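You operate a simulated robot arm through the tools that you are given. There is no shell and no other tool.

Carry out the task below with a simulated robot arm. There is one attempt and no reset: what you move stays moved.

TASK
Run the blue tube to the drum inlet and fill the drum to MAX from the orange tap.
Fine: tap shut, tube end back on the grey stub, blue cap back on. Set down upright: blue cap.

Only the result counts: the job must be done as asked and must still hold three seconds after the hand-in. Knocking over, shifting, dropping, spilling or breaking anything else fails it. Lids that push on must go on centred and level and be pressed home; caps that screw on are set level and turned clockwise until they are tight.

THE ROBOT
A 6-joint arm with a two-finger gripper, fixed in place. Base frame: the origin is at the foot of the arm, x ahead of it, y to its left, z up; the work surface is at about z = 780. Units: mm, degrees, N and s.
Its first joint turns from -166.0 to 166.0 degrees. Payload 2.45 kg.
The tool frame sits at the grasp point between the pads (the TCP): z along the fingers, y along the line on which they close. The tips reach 20 mm beyond it. Largest opening 140 mm; the body of the gripper starts 168 mm behind the TCP.
Orientation is that of the tool frame in the base frame, as a unit quaternion [x, y, z, w]. With the fingers straight down and closing along the base's y, the tool's x points along the base's -x, its y along +y and its z along -z.

THE INTERFACE
- The arm moves only by the tool apply_moves. Its argument "plan" is a list of rows, each a list of 3 entries, a list of its own where there are three numbers: the shift along the tool's x, y, z in units of 100 mm (1.0 is 100 mm), then the turn, a rotation vector about the tool's x, y, z in units of 60 degrees (1.0 is 60 degrees), then the finger opening in mm, from 0 to 140. In form: [[[tx, ty, tz], [rx, ry, rz], fingers], ...]. A call has 1 to 20 rows; each row is the pose to reach, as a shift and turn from the pose commanded when the call began, along the tool's axes at that moment. A call with a number of a shift or a turn outside -1 to 1 is refused whole. Each row takes 0.2 s and may step no farther than 50 mm and 8.6 degrees from the row before; otherwise, or with a gripper value out of range, the whole call is refused. A pose out of reach is approached as far as the arm can. The call stops where the force on the tool passes 60 N (or 10 N more than at its start, if that is more) or the arm is blocked; 0.2 s more then pass. Each finger travels about 45 mm/s and halts on what it meets, pressing with about 28 N; the grip force reading is that of the motor and also rises with nothing between the fingers. The clock runs only during rows and for 0.2 s after the last one: add rows that repeat a pose to give the fingers time. The reply holds the time, the measured pose of the TCP, the force on the tool along the base axes, the opening and the grip force, in the units named above and with some noise, with the torque about the TCP (base axes, N m) and any sound that the robot's microphone picked up.
- Cameras (640 x 400 px; columns grow to the right, rows downward): "scene" is fixed at [50.1, 499, 1359.2]; the picture's right is [-0.10, 1.00, 0.00], its down [-0.52, -0.05, -0.85] and it looks along [-0.85, -0.08, 0.52] (base axes); focal length 214 px, centre (320, 200). "wrist" rides on the gripper at [78, 11, -209] in the tool frame; the picture's right is [-0.14, 0.99, 0.00], its down [-0.92, -0.13, -0.37] and it looks along [-0.37, -0.05, 0.93] (tool axes); focal length 280 px, centre (320, 200). There is no depth. A picture from a camera that has moved, and an enlarged one, comes with that camera's place and axes in the base frame and with its lens.
- capture(camera): a new picture of that camera. It takes no simulated time.
- zoom(camera, box): a new picture of the part [left, top, right, bottom] of that camera's present view, enlarged. It takes no simulated time.
- finish_job(): hands the job in; it is judged then, once.

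Nothing tells you positions but the pictures and the camera data. Unless the task says otherwise, let go and move clear before handing in.

The tools are called after "Call:" as a command line: name --argument value ..., lists and objects as JSON in quotes. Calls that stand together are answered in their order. apply_moves: Moves the arm, as the interface text tells. Its arguments: {"type":"object","properties":{"plan":{"type":"array"}},"required":["plan"]} The other tools are called the same way: capture (camera) takes a picture; zoom (camera, box) takes an enlarged picture of a part of a camera's view; finish_job () hands the job in.

At the start:

```text
time_s: 0.0
ee_pos: [579.3, 199.6, 1240.1]
tool_rot: [0.0, 1.0, 0.0, -0.001]
ft_force: [1.0, 0.6, -0.2]
moment: [-0.01, -0.01, -0.02]
gripper_width: 140.1
gripper_force: 0.2
```

scene: 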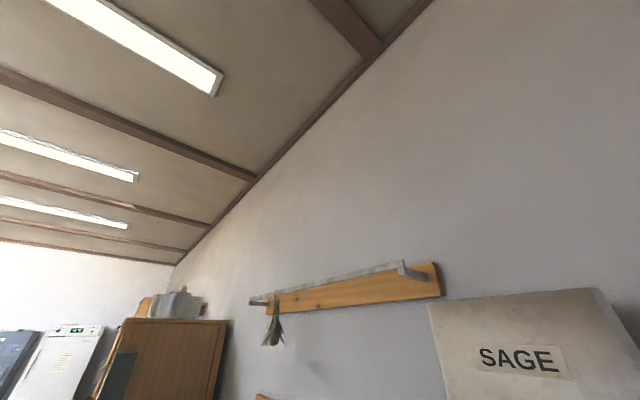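
wrist: 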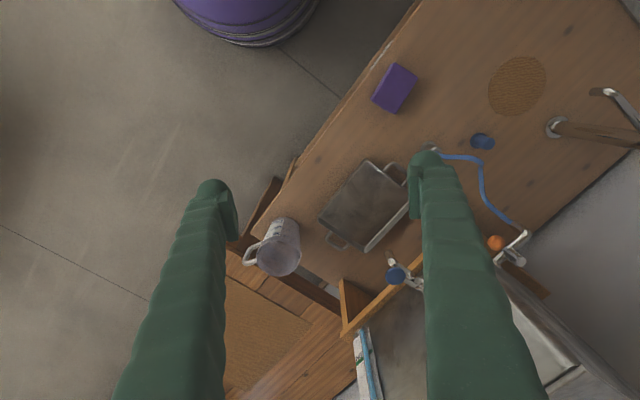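

The scene camera looks up at the wall and ceiling, so it shows little of use. The wrist view shows a bench with a blue tube, an orange knob and a blue-topped tap, and a purple drum on the floor, so I'll look closer first.

Call:
zoom --camera "wrist" --box '[380, 60, 640, 300]'

Call:
zoom --camera "wrist" --box '[220, 160, 440, 400]'

Call:
zoom --camera "scene" --box '[0, 240, 320, 400]'

Call:
zoom --camera "wrist" --box '[160, 0, 420, 120]'

```text
1.67 times, centred on (510, 180) of wrist
camera zoom: at [500.8, 210.7, 1450.9], right [0.14, 0.99, 0.0], down [0.92, -0.13, 0.37], along [0.37, -0.05, -0.93], focal length 467 px, centre (3, 233)
```

zoom: 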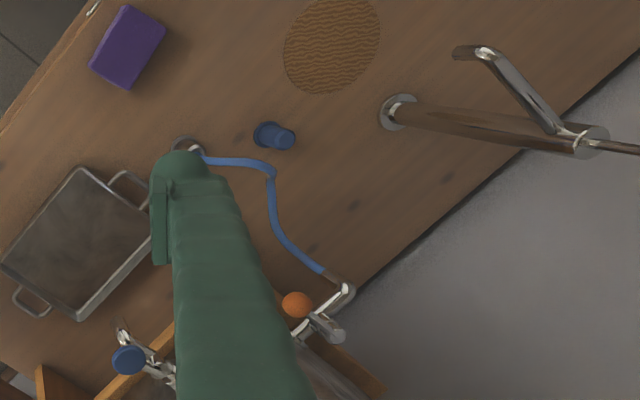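

```text
1.67 times, centred on (330, 280) of wrist
camera zoom: at [500.8, 210.7, 1450.9], right [0.14, 0.99, 0.0], down [0.92, -0.13, 0.37], along [0.37, -0.05, -0.93], focal length 467 px, centre (303, 67)
```

zoom: 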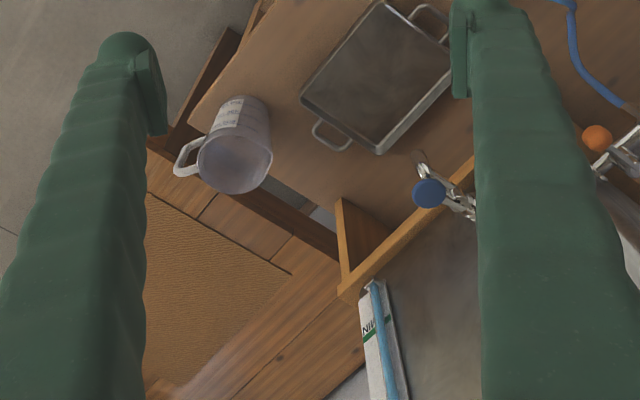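

```text
2.00 times, centred on (160, 320) of scene
camera zoom: at [50.1, 499.0, 1359.2], right [-0.1, 1.0, 0.0], down [-0.52, -0.05, -0.85], along [-0.85, -0.08, 0.52], focal length 429 px, centre (640, -40)
```

zoom: 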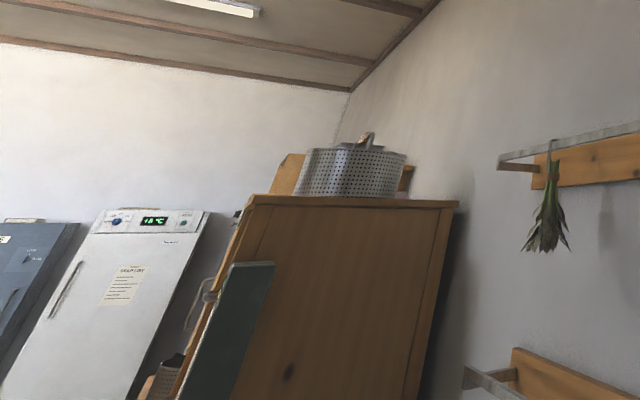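

```text
2.46 times, centred on (290, 60) of wrist
camera zoom: at [500.8, 210.7, 1450.9], right [0.14, 0.99, 0.0], down [0.92, -0.13, 0.37], along [0.37, -0.05, -0.93], focal length 690 px, centre (394, 545)
```

zoom: 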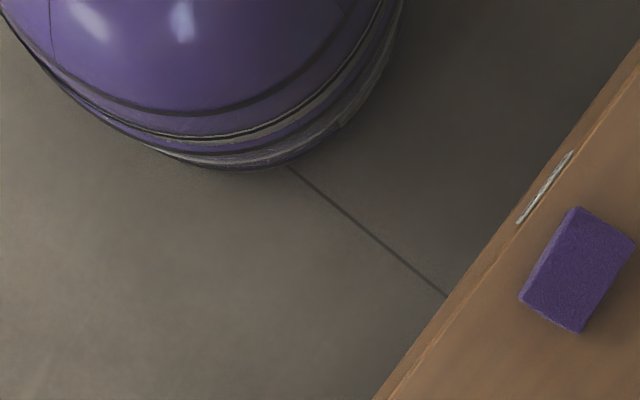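

The zooms reach a little past the picture edge. I'll move the arm +y at its present safe height to get parallax and a view that the fingers don't block.

Call:
apply_moves --plan '[[[0, 0.4, 0], [0, 0, 0], 140], [[0, 0.8, 0], [0, 0, 0], 140], [[0, 1.0, 0], [0, 0, 0], 140]]'

Call:
capture --camera "wrist"

```text
time_s: 0.8
ee_pos: [578.9, 298.7, 1242.8]
tool_rot: [0.0, 1.0, -0.001, 0.0]
ft_force: [0.0, 0.1, 0.2]
moment: [0.04, -0.06, -0.01]
gripper_width: 140.0
gripper_force: 0.1
```

```text
taken
camera wrist: at [501.5, 309.8, 1452.4], right [0.14, 0.99, 0.0], down [0.92, -0.13, 0.37], along [0.37, -0.05, -0.93], focal length 280 px, centre (320, 200)
```

wrist: 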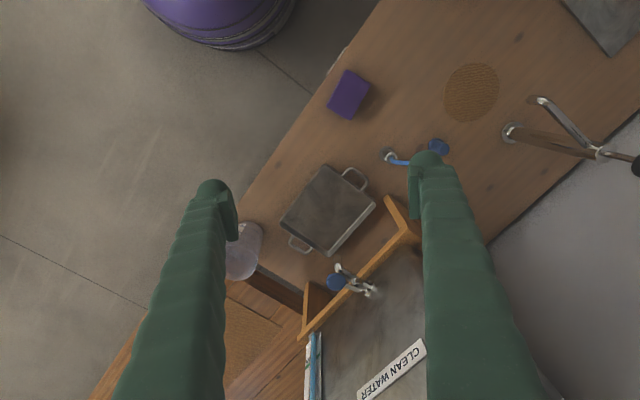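

The wooden stand carries a "CLEAN WATER" tank. I still have to find the drum with the MAX mark, so I'll turn the wrist to look elsewhere.

Call:
apply_moves --plan '[[[0, -0.2, 0], [0, 0, 0.14], 140], [[0, -0.4, 0], [0, 0, 0.28], 140], [[0, -0.6, 0], [0, 0, 0.42], 140], [[0, -0.8, 0], [0, 0, 0.56], 140], [[0, -1.0, 0], [0, 0, 0.7], 140], [[0, -1.0, 0], [0, 0, 0.84], 140], [[0, -1.0, 0], [0, 0, 0.98], 140]]'

Call:
capture --camera "wrist"

Call:
capture --camera "scene"

```text
time_s: 2.4
ee_pos: [578.9, 199.3, 1240.9]
tool_rot: [0.491, 0.871, 0.0, 0.0]
ft_force: [0.1, 1.2, 0.6]
moment: [-0.03, -0.02, 0.03]
gripper_width: 139.9
gripper_force: 0.1
```

```text
taken
camera wrist: at [548.0, 272.3, 1451.3], right [0.92, 0.39, 0.0], down [0.37, -0.85, 0.37], along [0.15, -0.34, -0.93], focal length 280 px, centre (320, 200)
```

wrist: 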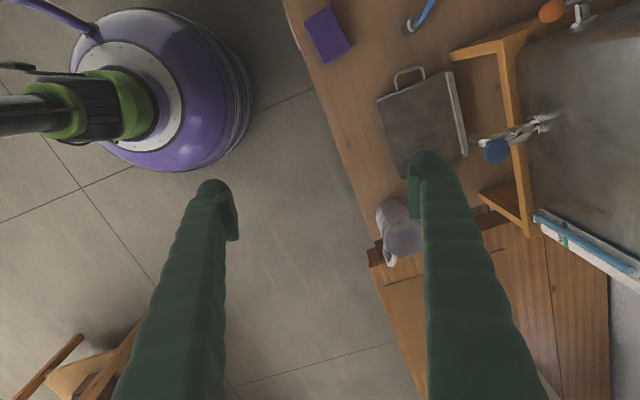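

```text
taken
```

scene: 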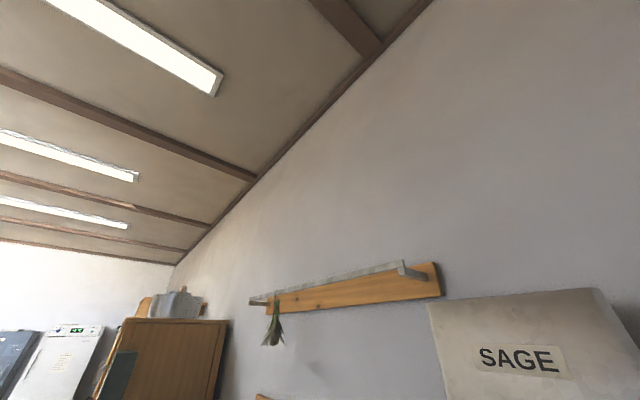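

The purple object is the robot's own pedestal. The CLEAN WATER tank stands on a wooden stand with a blue and an orange tap, so I'll turn the other way to see the +y and -x side of the bench.

Call:
apply_moves --plan '[[[0, 0, 0], [0, 0, -0.14], 140], [[0, 0, 0], [0, 0, -0.28], 140], [[0, 0, 0], [0, 0, -0.42], 140], [[0, 0, 0], [0, 0, -0.56], 140], [[0, 0, 0], [0, 0, -0.7], 140], [[0, 0, 0], [0, 0, -0.84], 140], [[0, 0, 0], [0, 0, -0.98], 140]]'

Call:
apply_moves --plan '[[[0, 0, 0], [0, 0, -0.14], 140], [[0, 0, 0], [0, 0, -0.28], 140], [[0, 0, 0], [0, 0, -0.42], 140], [[0, 0, 0], [0, 0, -0.56], 140], [[0, 0, 0], [0, 0, -0.7], 140], [[0, 0, 0], [0, 0, -0.84], 140], [[0, 0, 0], [0, 0, -0.98], 140]]'

Call:
capture --camera "wrist"

```text
time_s: 4.0
ee_pos: [578.8, 198.8, 1239.4]
tool_rot: [-0.002, 1.0, 0.0, 0.0]
ft_force: [-0.6, -0.1, 0.0]
moment: [0.0, 0.01, -0.03]
gripper_width: 140.2
gripper_force: 0.1
```

```text
time_s: 5.6
ee_pos: [578.8, 199.8, 1239.9]
tool_rot: [-0.492, 0.87, 0.0, 0.0]
ft_force: [0.0, 0.0, 0.4]
moment: [-0.02, 0.03, 0.01]
gripper_width: 140.1
gripper_force: 0.1
```

```text
taken
camera wrist: at [529.0, 138.9, 1450.6], right [-0.78, 0.63, 0.0], down [0.58, 0.72, 0.37], along [0.23, 0.29, -0.93], focal length 280 px, centre (320, 200)
```

wrist: 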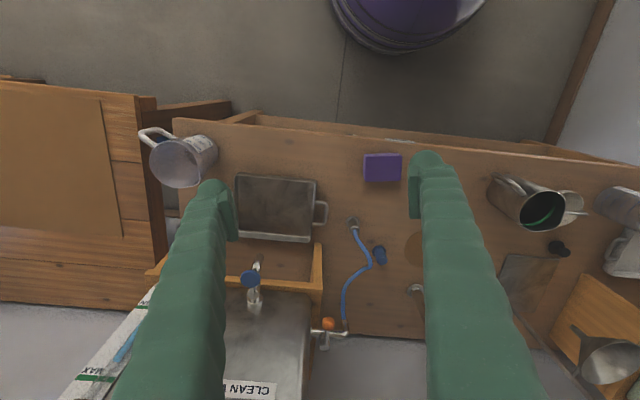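

Now I can see most of the bench. I'll zoom on each part.

Call:
zoom --camera "wrist" --box '[300, 200, 420, 360]'

Call:
zoom --camera "wrist" --box '[60, 240, 320, 400]'

Call:
zoom --camera "wrist" --box '[460, 160, 640, 400]'

```text
2.50 times, centred on (360, 280) of wrist
camera zoom: at [529.0, 138.9, 1450.6], right [-0.78, 0.63, 0.0], down [0.58, 0.72, 0.37], along [0.23, 0.29, -0.93], focal length 701 px, centre (220, 0)
```

zoom: 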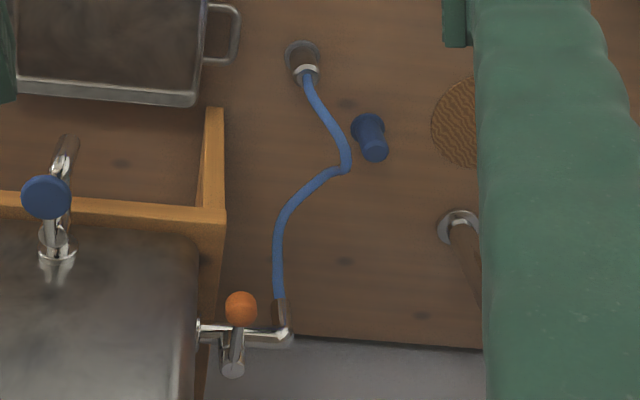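

```text
2.46 times, centred on (190, 320) of wrist
camera zoom: at [529.0, 138.9, 1450.6], right [-0.78, 0.63, 0.0], down [0.58, 0.72, 0.37], along [0.23, 0.29, -0.93], focal length 690 px, centre (640, -95)
```

zoom: 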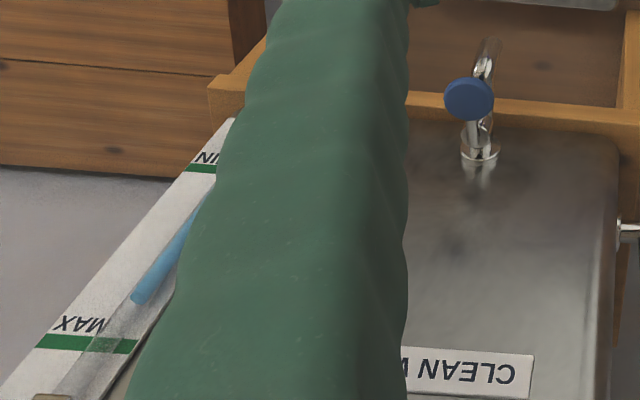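

```text
1.67 times, centred on (550, 280) of wrist
camera zoom: at [529.0, 138.9, 1450.6], right [-0.78, 0.63, 0.0], down [0.58, 0.72, 0.37], along [0.23, 0.29, -0.93], focal length 467 px, centre (-63, 67)
```

zoom: 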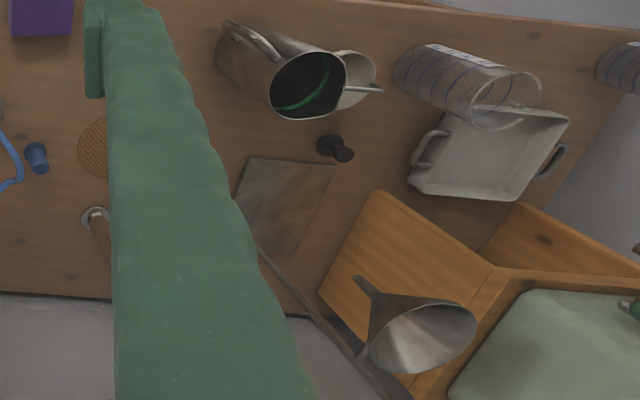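

The CLEAN WATER tank stands high, and the orange tap is at about (761, 451, 1069). The tube hangs from the tap's elbow down to a grey stub at about (665, 450), with the blue cap beside it at about (660, 566). Next I'll slide along the bench to see what is on the right.

Call:
apply_moves --plan '[[[0, 0.4, 0], [0, 0, 0], 140], [[0, 0.8, 0], [0, 0, 0], 140], [[0, 1.0, 0], [0, 0, 0], 140]]'

Call:
apply_moves --plan '[[[0, 0.4, 0], [0, 0, 0], 140], [[0, 0.8, 0], [0, 0, 0], 140], [[0, 1.0, 0], [0, 0, 0], 140]]'

Call:
capture --camera "wrist"

Call:
zoom --camera "wrist" --box '[400, 200, 640, 400]'

Call:
zoom --camera "wrist" --box '[0, 200, 320, 400]'

```text
time_s: 6.4
ee_pos: [493.2, 250.4, 1240.2]
tool_rot: [-0.491, 0.871, 0.0, 0.0]
ft_force: [0.4, 0.7, 0.0]
moment: [0.0, 0.05, 0.02]
gripper_width: 140.2
gripper_force: 0.1
```

```text
time_s: 7.2
ee_pos: [408.7, 301.6, 1241.3]
tool_rot: [-0.491, 0.871, 0.0, 0.0]
ft_force: [0.4, -0.1, 0.0]
moment: [0.01, 0.03, -0.01]
gripper_width: 139.9
gripper_force: 0.1
```

```text
taken
camera wrist: at [359.1, 240.6, 1450.9], right [-0.78, 0.63, 0.0], down [0.59, 0.72, 0.37], along [0.23, 0.29, -0.93], focal length 280 px, centre (320, 200)
```

wrist: 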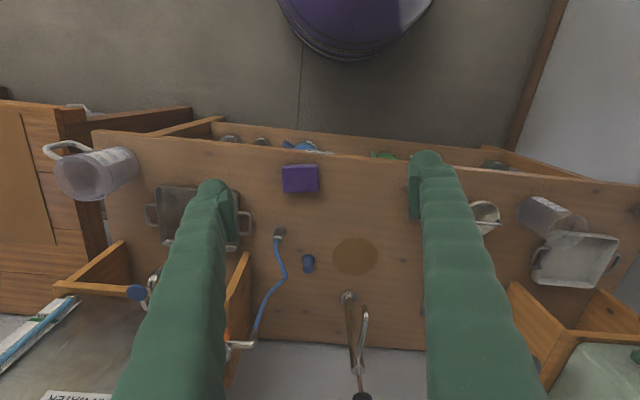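

```text
2.00 times, centred on (520, 300) of wrist
camera zoom: at [359.1, 240.6, 1450.9], right [-0.78, 0.63, 0.0], down [0.59, 0.72, 0.37], along [0.23, 0.29, -0.93], focal length 561 px, centre (-80, 0)
```

zoom: 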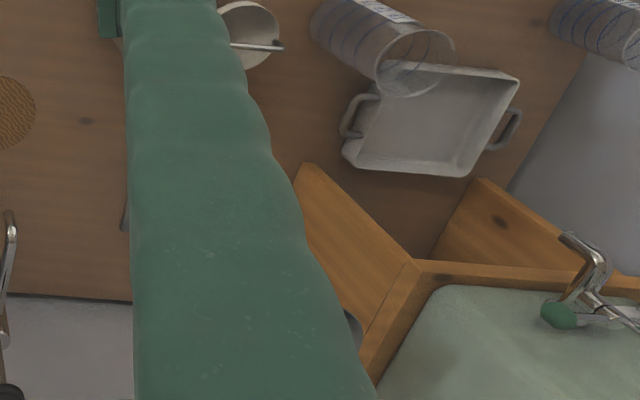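

```text
2.00 times, centred on (160, 300) of wrist
camera zoom: at [359.1, 240.6, 1450.9], right [-0.78, 0.63, 0.0], down [0.59, 0.72, 0.37], along [0.23, 0.29, -0.93], focal length 561 px, centre (640, 0)
```

zoom: 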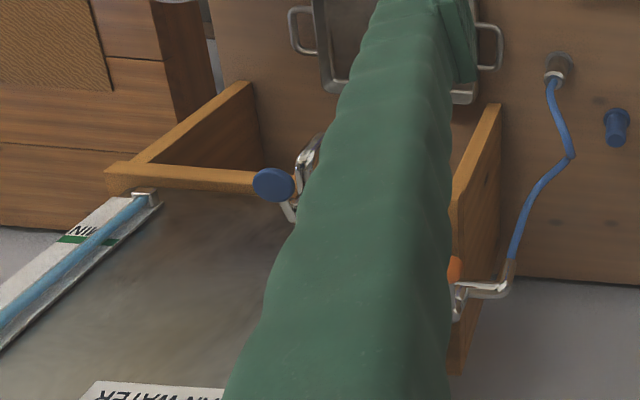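

A second tank (green tap, perhaps "SAGE") stands further right. I'll keep moving to view it.

Call:
apply_moves --plan '[[[0, 0.4, 0], [0, 0, 0], 140], [[0, 0.8, 0], [0, 0, 0], 140], [[0, 1.0, 0], [0, 0, 0], 140]]'

Call:
apply_moves --plan '[[[0, 0.4, 0], [0, 0, 0], 140], [[0, 0.8, 0], [0, 0, 0], 140], [[0, 1.0, 0], [0, 0, 0], 140]]'

Call:
apply_moves --plan '[[[0, 0.4, 0], [0, 0, 0], 140], [[0, 0.8, 0], [0, 0, 0], 140], [[0, 1.0, 0], [0, 0, 0], 140]]'

Call:
capture --camera "wrist"

Call:
zoom --camera "wrist" --box '[320, 200, 640, 400]'

Call:
zoom --camera "wrist" --box '[160, 380, 480, 400]'

```text
time_s: 8.0
ee_pos: [322.1, 355.0, 1239.7]
tool_rot: [-0.491, 0.871, 0.0, 0.0]
ft_force: [-0.2, 0.1, -0.3]
moment: [0.02, 0.0, 0.01]
gripper_width: 140.0
gripper_force: 0.0
```

```text
time_s: 8.8
ee_pos: [235.6, 406.6, 1239.4]
tool_rot: [-0.49, 0.872, -0.001, 0.0]
ft_force: [-0.1, 0.4, -0.5]
moment: [0.01, 0.06, -0.01]
gripper_width: 139.9
gripper_force: 0.2
```

```text
time_s: 9.6
ee_pos: [152.2, 458.6, 1241.2]
tool_rot: [-0.491, 0.871, 0.0, 0.0]
ft_force: [-0.4, -0.1, 0.7]
moment: [0.01, -0.01, 0.01]
gripper_width: 140.0
gripper_force: 0.0
```

```text
taken
camera wrist: at [101.9, 397.5, 1450.6], right [-0.78, 0.63, 0.0], down [0.59, 0.72, 0.37], along [0.23, 0.29, -0.93], focal length 280 px, centre (320, 200)
```

wrist: 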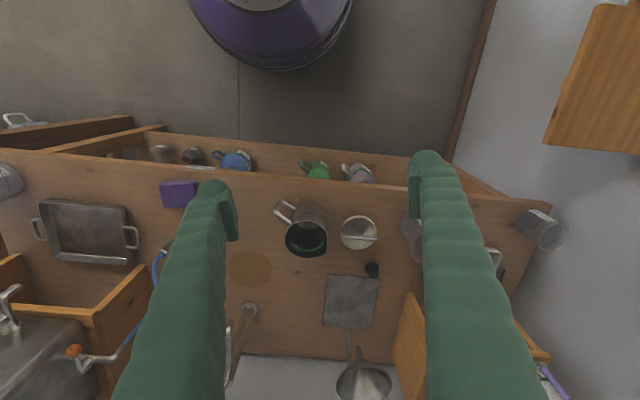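

```text
2.00 times, centred on (480, 300) of wrist
camera zoom: at [101.9, 397.5, 1450.6], right [-0.78, 0.63, 0.0], down [0.59, 0.72, 0.37], along [0.23, 0.29, -0.93], focal length 561 px, centre (0, 0)
```

zoom: 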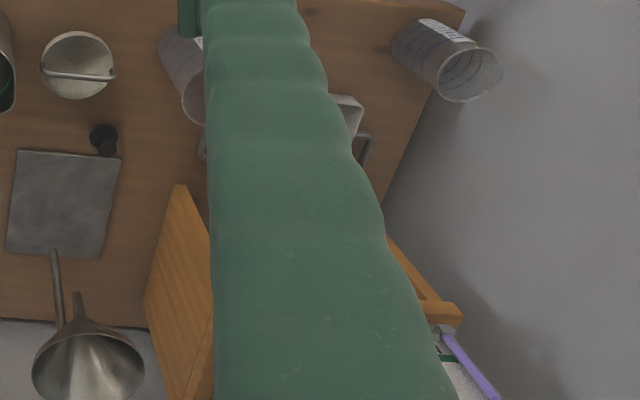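

```text
2.00 times, centred on (320, 390) of wrist
camera zoom: at [101.9, 397.5, 1450.6], right [-0.78, 0.63, 0.0], down [0.59, 0.72, 0.37], along [0.23, 0.29, -0.93], focal length 561 px, centre (320, -180)
```

zoom: 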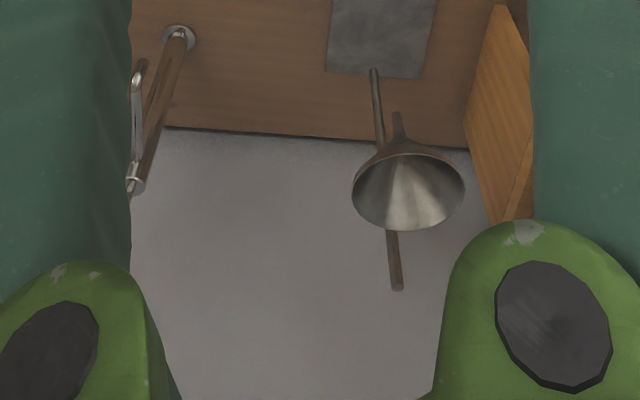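

I'll tilt the wrist camera up toward the wall to see the tanks from the front.

Call:
apply_moves --plan '[[[0, 0, 0], [0, -0.14, 0], 140], [[0, 0, 0], [0, -0.28, 0], 140], [[0, 0, 0], [0, -0.42, 0], 140], [[0, 0, 0], [0, -0.56, 0], 140], [[0, 0, 0], [0, -0.7, 0], 140]]'

Call:
capture --camera "wrist"

Call:
zoom --camera "wrist" --box '[480, 100, 640, 300]'

Call:
zoom --camera "wrist" --box '[0, 100, 160, 300]'

```text
time_s: 10.8
ee_pos: [151.1, 458.7, 1240.6]
tool_rot: [-0.458, 0.813, 0.176, 0.312]
ft_force: [-0.1, 0.6, 0.2]
moment: [-0.01, -0.01, -0.04]
gripper_width: 140.1
gripper_force: 0.1
```

```text
taken
camera wrist: at [39.5, 295.4, 1344.9], right [-0.8, 0.6, 0.09], down [0.33, 0.31, 0.89], along [0.51, 0.74, -0.44], focal length 280 px, centre (320, 200)
```

wrist: 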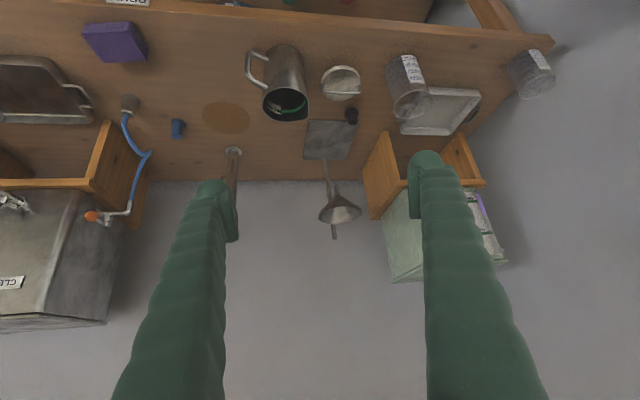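

```text
2.00 times, centred on (560, 200) of wrist
camera zoom: at [39.5, 295.4, 1344.9], right [-0.8, 0.6, 0.09], down [0.33, 0.31, 0.89], along [0.51, 0.74, -0.44], focal length 561 px, centre (-160, 200)
```

zoom: 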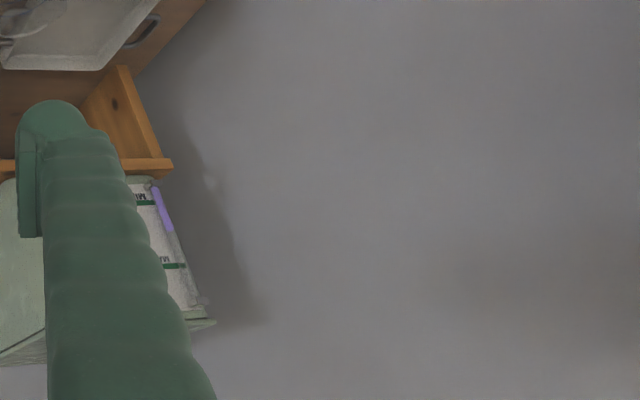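

```text
2.00 times, centred on (80, 200) of wrist
camera zoom: at [39.5, 295.4, 1344.9], right [-0.8, 0.6, 0.09], down [0.33, 0.31, 0.89], along [0.51, 0.74, -0.44], focal length 561 px, centre (800, 200)
```

zoom: 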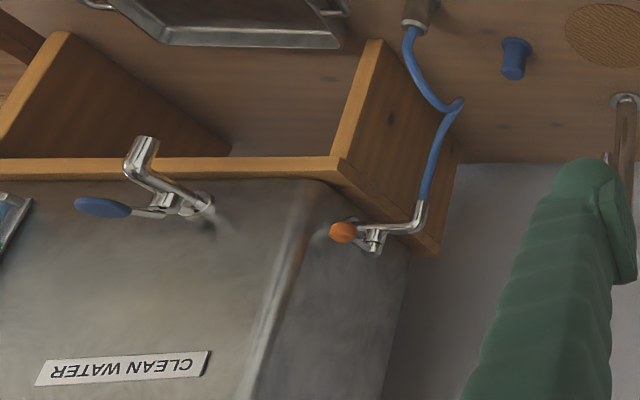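

The orange tap is on the right side of the CLEAN WATER tank. There is a second tank with a purple level gauge, and something marked "SAGE" further to the left of the arm. I'll pan the view to the left.

Call:
apply_moves --plan '[[[0, 0, 0], [-0.094, 0, -0.104], 140], [[0, 0, 0], [-0.187, 0, -0.208], 140], [[0, 0, 0], [-0.281, 0, -0.312], 140], [[0, 0, 0], [-0.375, 0, -0.416], 140], [[0, 0, 0], [-0.468, 0, -0.52], 140], [[0, 0, 0], [-0.562, 0, -0.624], 140]]'

Call:
capture --camera "wrist"

Call:
capture --camera "scene"

```text
time_s: 12.2
ee_pos: [149.7, 456.9, 1240.5]
tool_rot: [0.761, -0.54, -0.294, -0.208]
ft_force: [-0.8, 0.0, 0.2]
moment: [0.01, -0.04, -0.03]
gripper_width: 139.9
gripper_force: 0.0
```

```text
taken
camera wrist: at [206.1, 267.6, 1345.1], right [-0.97, -0.23, 0.09], down [-0.02, 0.45, 0.89], along [-0.25, 0.86, -0.45], focal length 280 px, centre (320, 200)
```

wrist: 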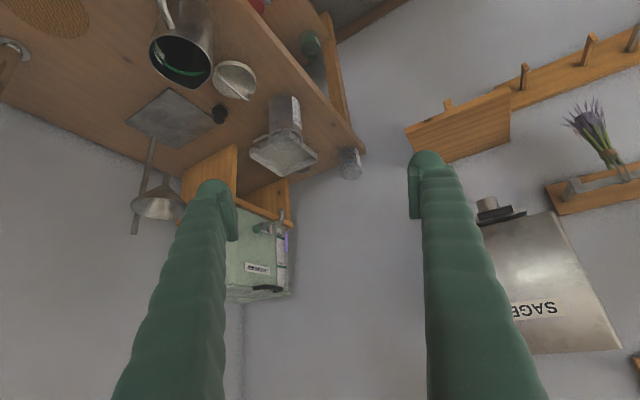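

```text
taken
```

scene: 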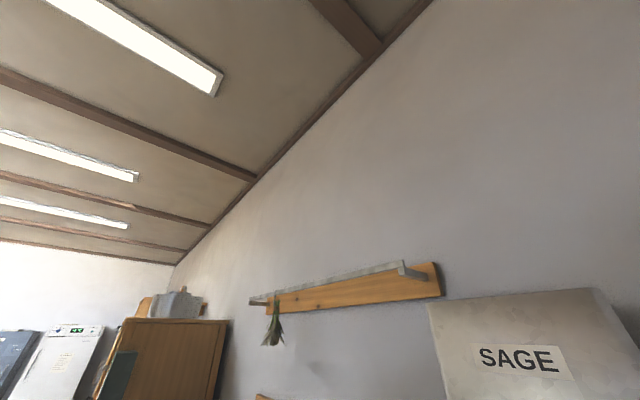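

Call:
zoom --camera "wrist" --box '[200, 180, 320, 320]'

Call:
zoom --camera "wrist" --box '[440, 150, 640, 400]'

Call:
zoom --camera "wrist" --box '[600, 250, 640, 400]'

```text
2.86 times, centred on (260, 250) of wrist
camera zoom: at [206.1, 267.6, 1345.1], right [-0.97, -0.23, 0.09], down [-0.02, 0.45, 0.89], along [-0.25, 0.86, -0.45], focal length 801 px, centre (491, 57)
```

zoom: 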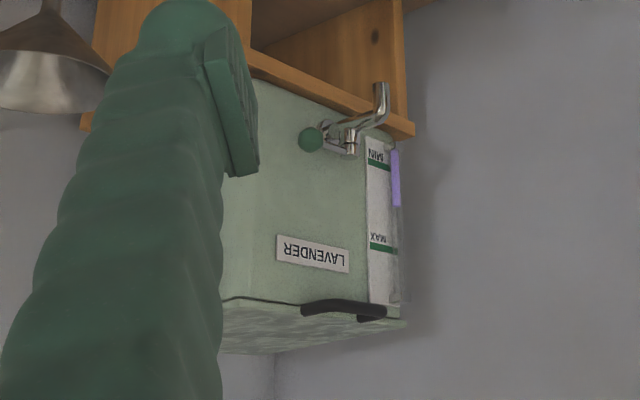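

```text
1.60 times, centred on (540, 275) of wrist
camera zoom: at [206.1, 267.6, 1345.1], right [-0.97, -0.23, 0.09], down [-0.02, 0.45, 0.89], along [-0.25, 0.86, -0.45], focal length 449 px, centre (-32, 80)
```

zoom: 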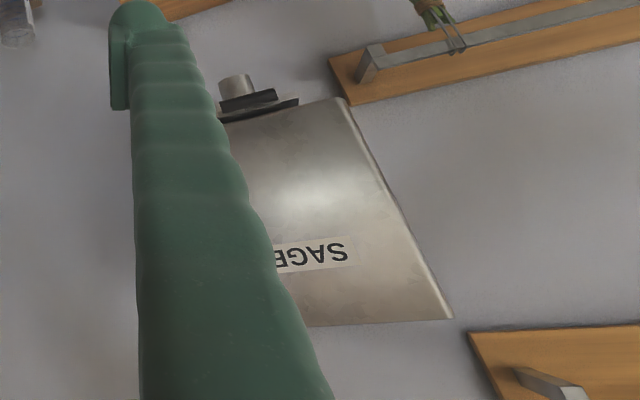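

```text
2.67 times, centred on (620, 325) of wrist
camera zoom: at [206.1, 267.6, 1345.1], right [-0.97, -0.23, 0.09], down [-0.02, 0.45, 0.89], along [-0.25, 0.86, -0.45], focal length 748 px, centre (-480, -133)
```

zoom: 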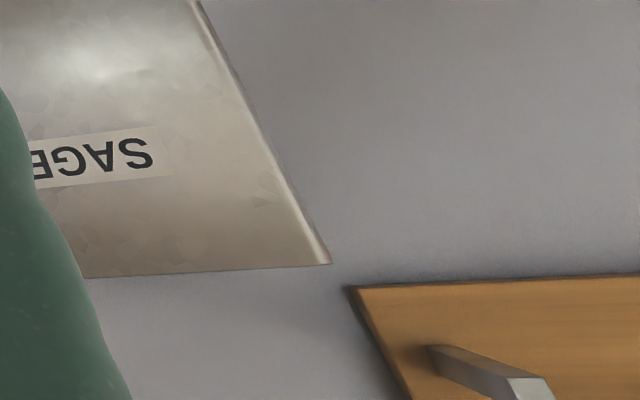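

Three drums are labelled LAVENDER, SAGE and CLEAN WATER. The tube is short, so the inlet must be near the orange tap. I'll go back and look closely at the CLEAN WATER drum, the stub and the blue cap.

Call:
apply_moves --plan '[[[0, 0, 0], [0.094, 0, 0.104], 140], [[0, 0, 0], [0.187, 0, 0.208], 140], [[0, 0, 0], [0.281, 0, 0.312], 140], [[0, 0, 0], [0.375, 0, 0.416], 140], [[0, 0, 0], [0.468, 0, 0.52], 140], [[0, 0, 0], [0.562, 0, 0.624], 140]]'

Call:
apply_moves --plan '[[[0, -0.4, 0], [0, 0, 0], 140], [[0, -0.8, 0], [0, 0, 0], 140], [[0, -1.0, 0], [0, 0, 0], 140]]'

Call:
apply_moves --plan '[[[0, -0.4, 0], [0, 0, 0], 140], [[0, -0.8, 0], [0, 0, 0], 140], [[0, -1.0, 0], [0, 0, 0], 140]]'

Call:
capture --camera "wrist"

Call:
zoom --camera "wrist" --box '[160, 60, 320, 200]'

```text
time_s: 13.6
ee_pos: [149.6, 458.9, 1241.3]
tool_rot: [-0.457, 0.813, 0.175, 0.314]
ft_force: [0.6, -0.2, -0.1]
moment: [0.0, 0.04, 0.03]
gripper_width: 139.9
gripper_force: 0.0
```

```text
time_s: 14.4
ee_pos: [237.5, 405.9, 1238.6]
tool_rot: [-0.459, 0.813, 0.176, 0.312]
ft_force: [-0.3, -0.4, -0.3]
moment: [0.02, 0.05, 0.0]
gripper_width: 140.5
gripper_force: 0.1
```

```text
time_s: 15.2
ee_pos: [319.8, 355.8, 1241.3]
tool_rot: [-0.459, 0.813, 0.177, 0.312]
ft_force: [0.8, -0.5, -0.6]
moment: [0.0, -0.01, 0.02]
gripper_width: 140.0
gripper_force: 0.1
```

```text
taken
camera wrist: at [208.7, 191.3, 1344.2], right [-0.8, 0.6, 0.09], down [0.34, 0.31, 0.89], along [0.51, 0.74, -0.45], focal length 280 px, centre (320, 200)
```

wrist: 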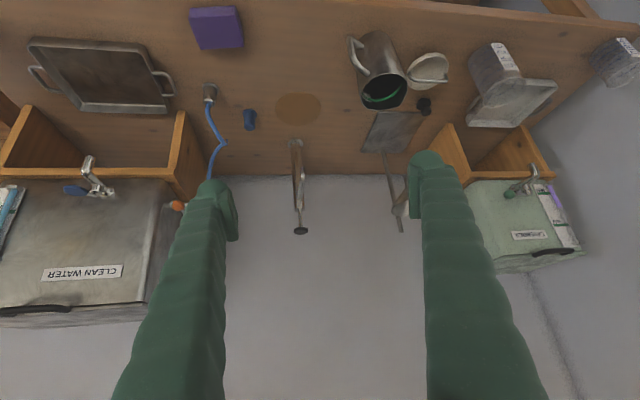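

```text
2.86 times, centred on (240, 130) of wrist
camera zoom: at [208.7, 191.3, 1344.2], right [-0.8, 0.6, 0.09], down [0.34, 0.31, 0.89], along [0.51, 0.74, -0.45], focal length 801 px, centre (549, 400)
```

zoom: 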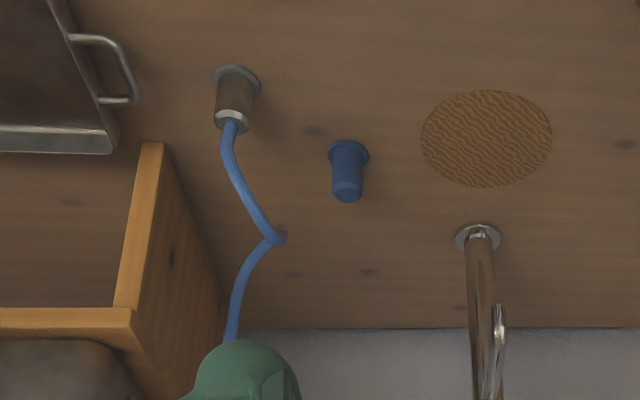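

The grey stub is a vertical post holding the tube end, and the blue item looks like a flanged cap or a capped port. To see the drum tops I'll raise the camera.

Call:
apply_moves --plan '[[[-0.3, 0, -0.34], [0, 0.1, 0], 140], [[-0.6, 0, -0.68], [0, 0.2, 0], 140], [[-0.67, -0.3, -0.743], [0, 0.3, 0], 140], [[-0.67, -0.6, -0.743], [0, 0.3, 0], 140], [[-0.67, -0.9, -0.743], [0, 0.3, 0], 140]]'

Call:
capture --camera "wrist"

```text
time_s: 16.4
ee_pos: [397.5, 305.8, 1340.8]
tool_rot: [-0.481, 0.852, 0.101, 0.182]
ft_force: [-0.1, -0.5, -1.0]
moment: [0.0, -0.03, -0.02]
gripper_width: 139.9
gripper_force: 0.0
```

```text
taken
camera wrist: at [307.3, 179.1, 1501.8], right [-0.78, 0.62, 0.06], down [0.47, 0.53, 0.71], along [0.41, 0.58, -0.7], focal length 280 px, centre (320, 200)
```

wrist: 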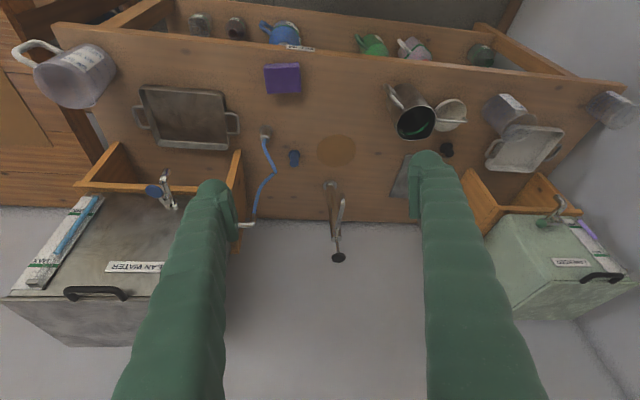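

Call:
apply_moves --plan '[[[0, -0.45, 0], [0, 0, 0], 140], [[0, -0.9, 0], [0, 0, 0], 140], [[0, -1.0, 0], [0, 0, 0], 140]]'

Call:
apply_moves --plan '[[[0, -0.45, 0], [0, 0, 0], 140], [[0, -0.9, 0], [0, 0, 0], 140], [[0, -1.0, 0], [0, 0, 0], 140]]'

Call:
capture --camera "wrist"

Call:
zoom --camera "wrist" --box '[240, 160, 420, 320]'

Call:
zoom --camera "wrist" --box '[240, 280, 420, 400]'

```text
time_s: 17.2
ee_pos: [484.3, 255.2, 1342.5]
tool_rot: [-0.481, 0.852, 0.102, 0.181]
ft_force: [0.1, -1.2, 0.3]
moment: [-0.01, -0.03, -0.02]
gripper_width: 139.8
gripper_force: 0.1
```

```text
time_s: 18.0
ee_pos: [568.9, 204.0, 1341.8]
tool_rot: [-0.48, 0.852, 0.102, 0.181]
ft_force: [-0.4, 0.4, 0.1]
moment: [0.0, -0.04, 0.02]
gripper_width: 140.1
gripper_force: 0.1
```

```text
taken
camera wrist: at [480.0, 76.3, 1501.8], right [-0.78, 0.62, 0.06], down [0.47, 0.53, 0.71], along [0.41, 0.58, -0.7], focal length 280 px, centre (320, 200)
```

wrist: 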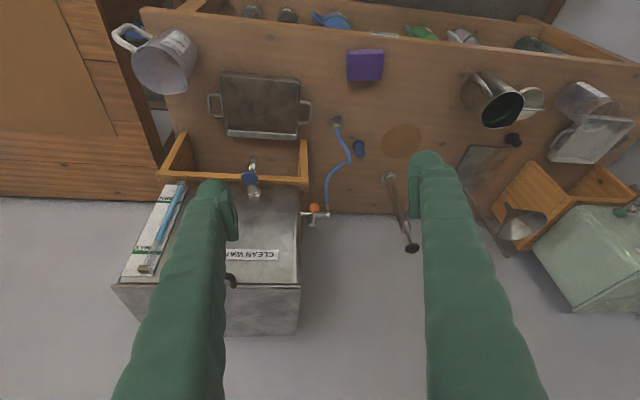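

```text
2.50 times, centred on (330, 240) of wrist
camera zoom: at [480.0, 76.3, 1501.8], right [-0.78, 0.62, 0.06], down [0.47, 0.53, 0.71], along [0.41, 0.58, -0.7], focal length 701 px, centre (295, 100)
```

zoom: 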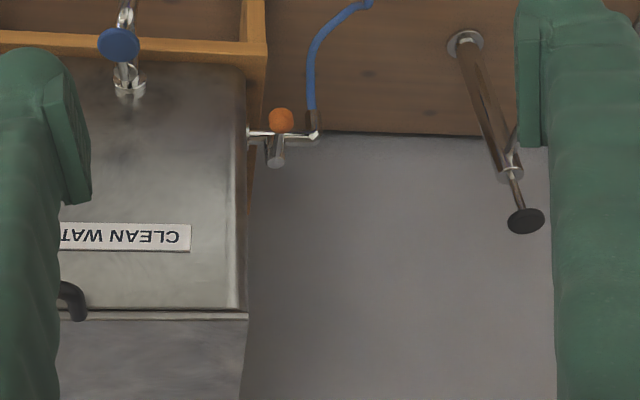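

```text
3.33 times, centred on (330, 340) of wrist
camera zoom: at [480.0, 76.3, 1501.8], right [-0.78, 0.62, 0.06], down [0.47, 0.53, 0.71], along [0.41, 0.58, -0.7], focal length 935 px, centre (287, -267)
```

zoom: 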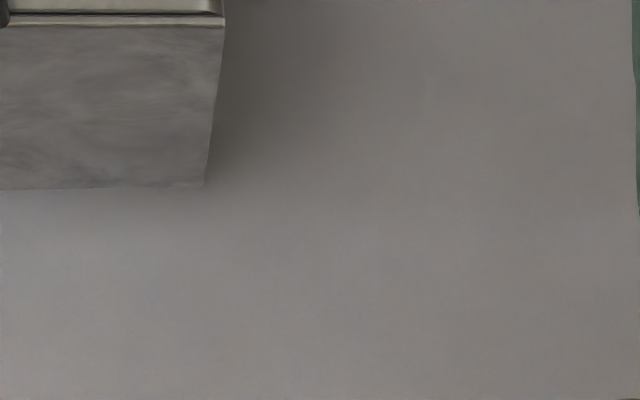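

The orange tap sits on the drum's right side, and the tall post with a black knob may be a hand pump. I'll look at the left side of the drum and the gauge.

Call:
apply_moves --plan '[[[0, -0.45, 0], [0, 0, 0], 140], [[0, -0.9, 0], [0, 0, 0], 140], [[0, -1.0, 0], [0, 0, 0], 140]]'

Call:
apply_moves --plan '[[[0, -0.45, 0], [0, 0, 0], 140], [[0, -0.9, 0], [0, 0, 0], 140], [[0, -1.0, 0], [0, 0, 0], 140]]'

Call:
capture --camera "wrist"

Call:
zoom --camera "wrist" --box '[240, 160, 420, 320]'

Call:
zoom --camera "wrist" --box '[320, 0, 640, 150]'

```text
time_s: 18.8
ee_pos: [655.8, 152.0, 1339.9]
tool_rot: [-0.481, 0.852, 0.101, 0.182]
ft_force: [-0.2, 0.3, -0.1]
moment: [-0.01, -0.04, -0.07]
gripper_width: 139.9
gripper_force: 0.0
```

```text
time_s: 19.6
ee_pos: [740.1, 100.0, 1340.3]
tool_rot: [-0.481, 0.852, 0.102, 0.18]
ft_force: [-0.2, 0.2, 0.3]
moment: [-0.01, -0.03, -0.01]
gripper_width: 140.0
gripper_force: 0.1
```

```text
taken
camera wrist: at [651.7, -26.7, 1500.8], right [-0.78, 0.62, 0.06], down [0.47, 0.53, 0.71], along [0.41, 0.58, -0.7], focal length 280 px, centre (320, 200)
```

wrist: 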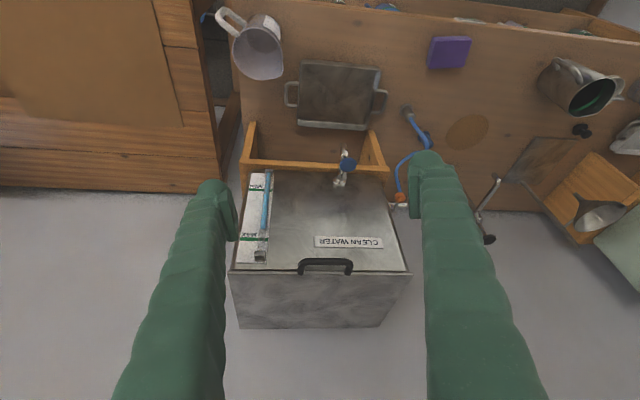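

```text
2.50 times, centred on (330, 240) of wrist
camera zoom: at [651.7, -26.7, 1500.8], right [-0.78, 0.62, 0.06], down [0.47, 0.53, 0.71], along [0.41, 0.58, -0.7], focal length 701 px, centre (295, 100)
```

zoom: 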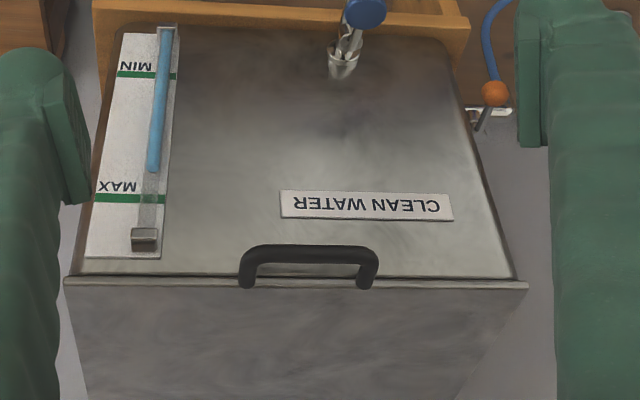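

```text
2.00 times, centred on (480, 75) of wrist
camera zoom: at [651.7, -26.7, 1500.8], right [-0.78, 0.62, 0.06], down [0.47, 0.53, 0.71], along [0.41, 0.58, -0.7], focal length 561 px, centre (0, 450)
```

zoom: 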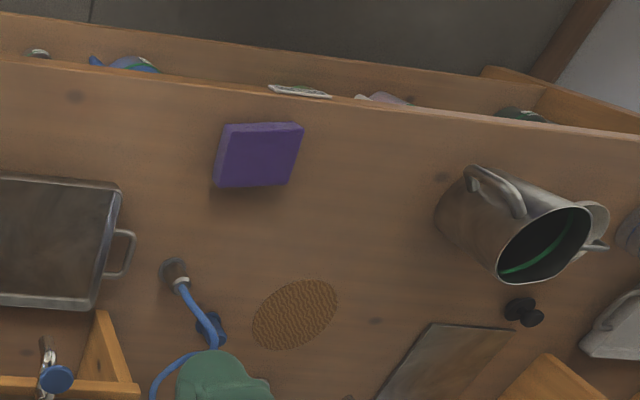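

The CLEAN WATER drum is already close to MAX, so it is the reservoir for the orange tap. There's a label on the bench's front edge, so I'll check the front of the bench for another drum and gauge.

Call:
apply_moves --plan '[[[0.16, 0.32, 0.19], [0, 0, 0], 140], [[0.33, 0.64, 0.38], [0, 0, 0], 140], [[0.49, 0.96, 0.575], [0, 0, 0], 140]]'

Call:
apply_moves --plan '[[[0.16, 0.32, 0.19], [0, 0, 0], 140], [[0.33, 0.64, 0.38], [0, 0, 0], 140], [[0.49, 0.96, 0.575], [0, 0, 0], 140]]'

Call:
apply_moves --plan '[[[0.16, 0.32, 0.19], [0, 0, 0], 140], [[0.33, 0.64, 0.38], [0, 0, 0], 140], [[0.49, 0.96, 0.575], [0, 0, 0], 140]]'

Call:
apply_moves --plan '[[[0.16, 0.32, 0.19], [0, -0.12, 0], 140], [[0.33, 0.64, 0.38], [0, -0.24, 0], 140], [[0.49, 0.96, 0.575], [0, -0.36, 0], 140]]'

Call:
capture --camera "wrist"

Call:
zoom --camera "wrist" --box '[160, 0, 480, 100]'

```text
time_s: 20.4
ee_pos: [647.1, 132.6, 1268.5]
tool_rot: [-0.481, 0.852, 0.102, 0.181]
ft_force: [0.7, 0.2, -0.9]
moment: [0.02, 0.07, 0.03]
gripper_width: 140.0
gripper_force: 0.1
```

```text
time_s: 21.2
ee_pos: [554.8, 165.5, 1195.7]
tool_rot: [-0.48, 0.852, 0.103, 0.181]
ft_force: [-0.1, -0.4, 0.7]
moment: [0.01, 0.08, 0.03]
gripper_width: 140.0
gripper_force: 0.0
```

```text
time_s: 22.0
ee_pos: [463.7, 199.0, 1123.1]
tool_rot: [-0.48, 0.852, 0.102, 0.181]
ft_force: [0.1, -0.9, 0.7]
moment: [-0.03, 0.04, 0.02]
gripper_width: 140.0
gripper_force: 0.1
```

```text
time_s: 22.8
ee_pos: [368.0, 227.6, 1049.7]
tool_rot: [-0.452, 0.803, 0.19, 0.339]
ft_force: [0.6, -0.1, 0.0]
moment: [-0.04, 0.04, 0.01]
gripper_width: 140.1
gripper_force: 0.0
```

```text
taken
camera wrist: at [253.8, 60.5, 1141.7], right [-0.8, 0.59, 0.1], down [0.31, 0.26, 0.92], along [0.52, 0.76, -0.39], focal length 280 px, centre (320, 200)
```

wrist: 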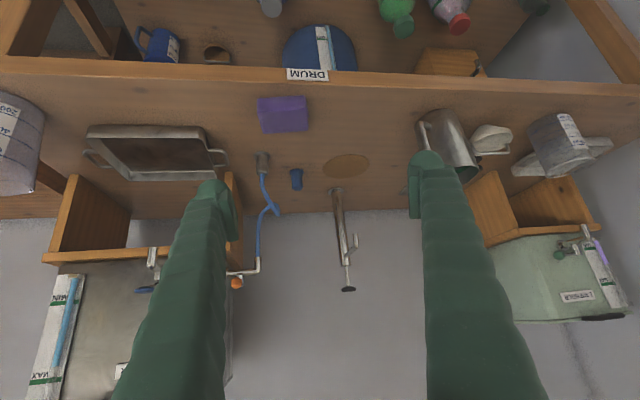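

```text
2.00 times, centred on (320, 50) of wrist
camera zoom: at [253.8, 60.5, 1141.7], right [-0.8, 0.59, 0.1], down [0.31, 0.26, 0.92], along [0.52, 0.76, -0.39], focal length 561 px, centre (320, 500)
```

zoom: 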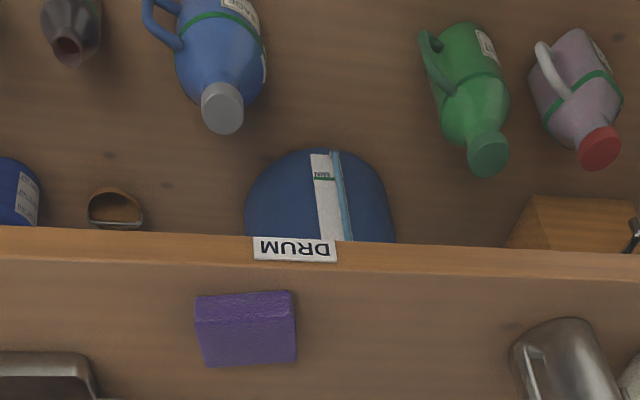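

Found it: a blue drum labelled "DRUM" stands under the bench with a level gauge, and the blue-capped port on the bench top is most likely its inlet. I'll lower the camera to read the gauge properly.

Call:
apply_moves --plan '[[[0.3, 0, 0.3], [0, 0, 0], 140], [[0.6, 0, 0.6], [0, -0.1, 0], 140], [[0.71, 0, 0.7], [0, -0.2, 0], 140]]'

Call:
capture --camera "wrist"

Call:
zoom --camera "wrist" --box '[220, 0, 420, 125]'

```text
time_s: 23.6
ee_pos: [369.5, 228.2, 949.0]
tool_rot: [-0.431, 0.762, 0.238, 0.42]
ft_force: [-0.7, 0.4, 0.3]
moment: [-0.03, -0.01, -0.02]
gripper_width: 140.2
gripper_force: 0.1
```

```text
taken
camera wrist: at [247.3, 47.9, 996.6], right [-0.81, 0.58, 0.12], down [0.2, 0.09, 0.98], along [0.55, 0.81, -0.19], focal length 280 px, centre (320, 200)
```

wrist: 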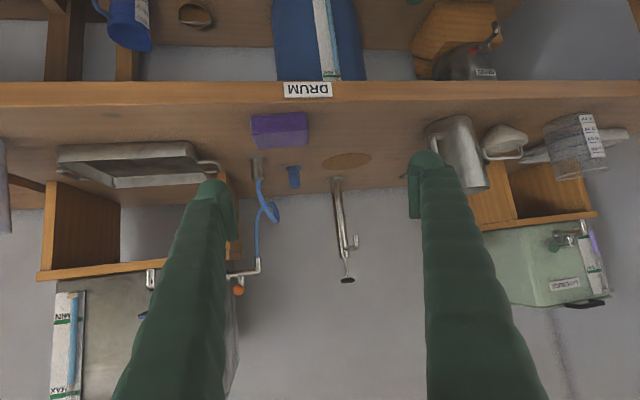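

```text
3.20 times, centred on (320, 62) of wrist
camera zoom: at [247.3, 47.9, 996.6], right [-0.81, 0.58, 0.12], down [0.2, 0.09, 0.98], along [0.55, 0.81, -0.19], focal length 897 px, centre (320, 640)
```

zoom: 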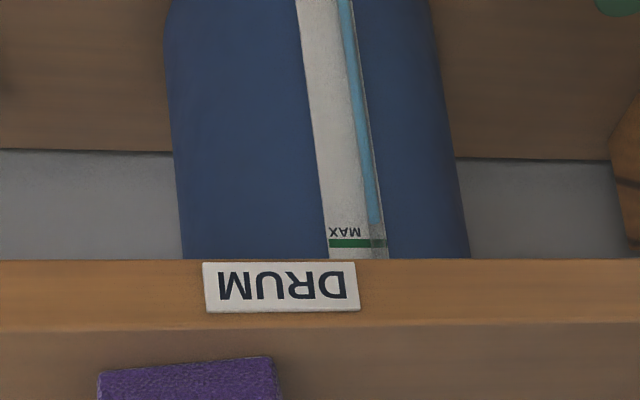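

The gauge is readable from here: the level is just below the MAX line. I'll zoom in for an exact reading.

Call:
zoom --camera "wrist" --box '[305, 55, 355, 90]'

Call:
zoom --camera "wrist" --box '[300, 0, 360, 40]'

Call:
zoom --camera "wrist" --box '[235, 130, 355, 290]'

```text
11.43 times, centred on (330, 72) of wrist
camera zoom: at [247.3, 47.9, 996.6], right [-0.81, 0.58, 0.12], down [0.2, 0.09, 0.98], along [0.55, 0.81, -0.19], focal length 3204 px, centre (206, 1657)
```

zoom: 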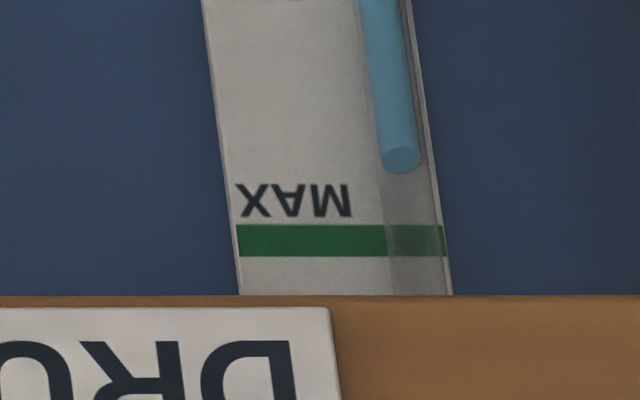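

```text
10.00 times, centred on (330, 20) of wrist
camera zoom: at [247.3, 47.9, 996.6], right [-0.81, 0.58, 0.12], down [0.2, 0.09, 0.98], along [0.55, 0.81, -0.19], focal length 2804 px, centre (220, 2000)
```

zoom: 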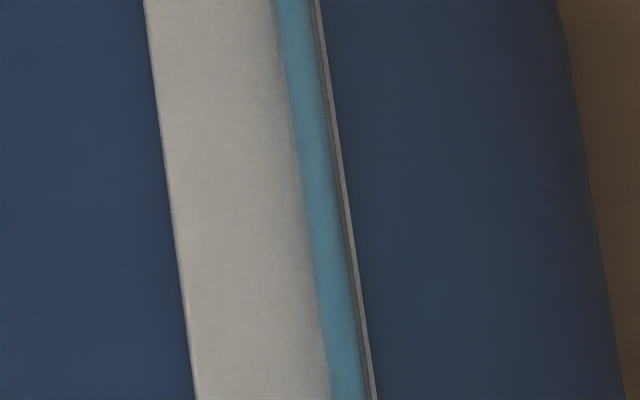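

```text
2.50 times, centred on (295, 210) of wrist
camera zoom: at [247.3, 47.9, 996.6], right [-0.81, 0.58, 0.12], down [0.2, 0.09, 0.98], along [0.55, 0.81, -0.19], focal length 701 px, centre (382, 175)
```

zoom: 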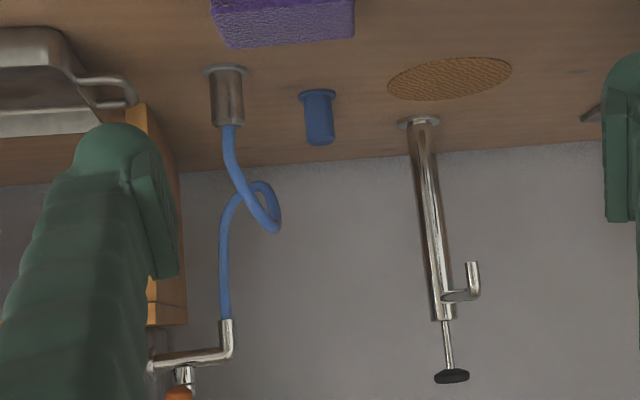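

The drum needs only a little more, roughly 15 mm on the gauge. Now I'll look closely at the grey stub with the tube end, the blue cap and the orange tap. I'll lift first, then move forward.

Call:
apply_moves --plan '[[[-0.3, 0, -0.19], [0, 0.1, 0], 140], [[-0.6, 0, -0.38], [0, 0.2, 0], 140], [[-0.844, 0, -0.536], [0, 0.3, 0], 140], [[-0.844, 0, -0.536], [0, 0.4, 0], 140], [[-0.844, 0, -0.536], [0, 0.5, 0], 140]]'

```text
time_s: 24.8
ee_pos: [367.2, 227.4, 1050.5]
tool_rot: [-0.477, 0.846, 0.117, 0.207]
ft_force: [-0.4, 0.8, 0.0]
moment: [0.02, -0.01, -0.01]
gripper_width: 139.8
gripper_force: 0.1
```

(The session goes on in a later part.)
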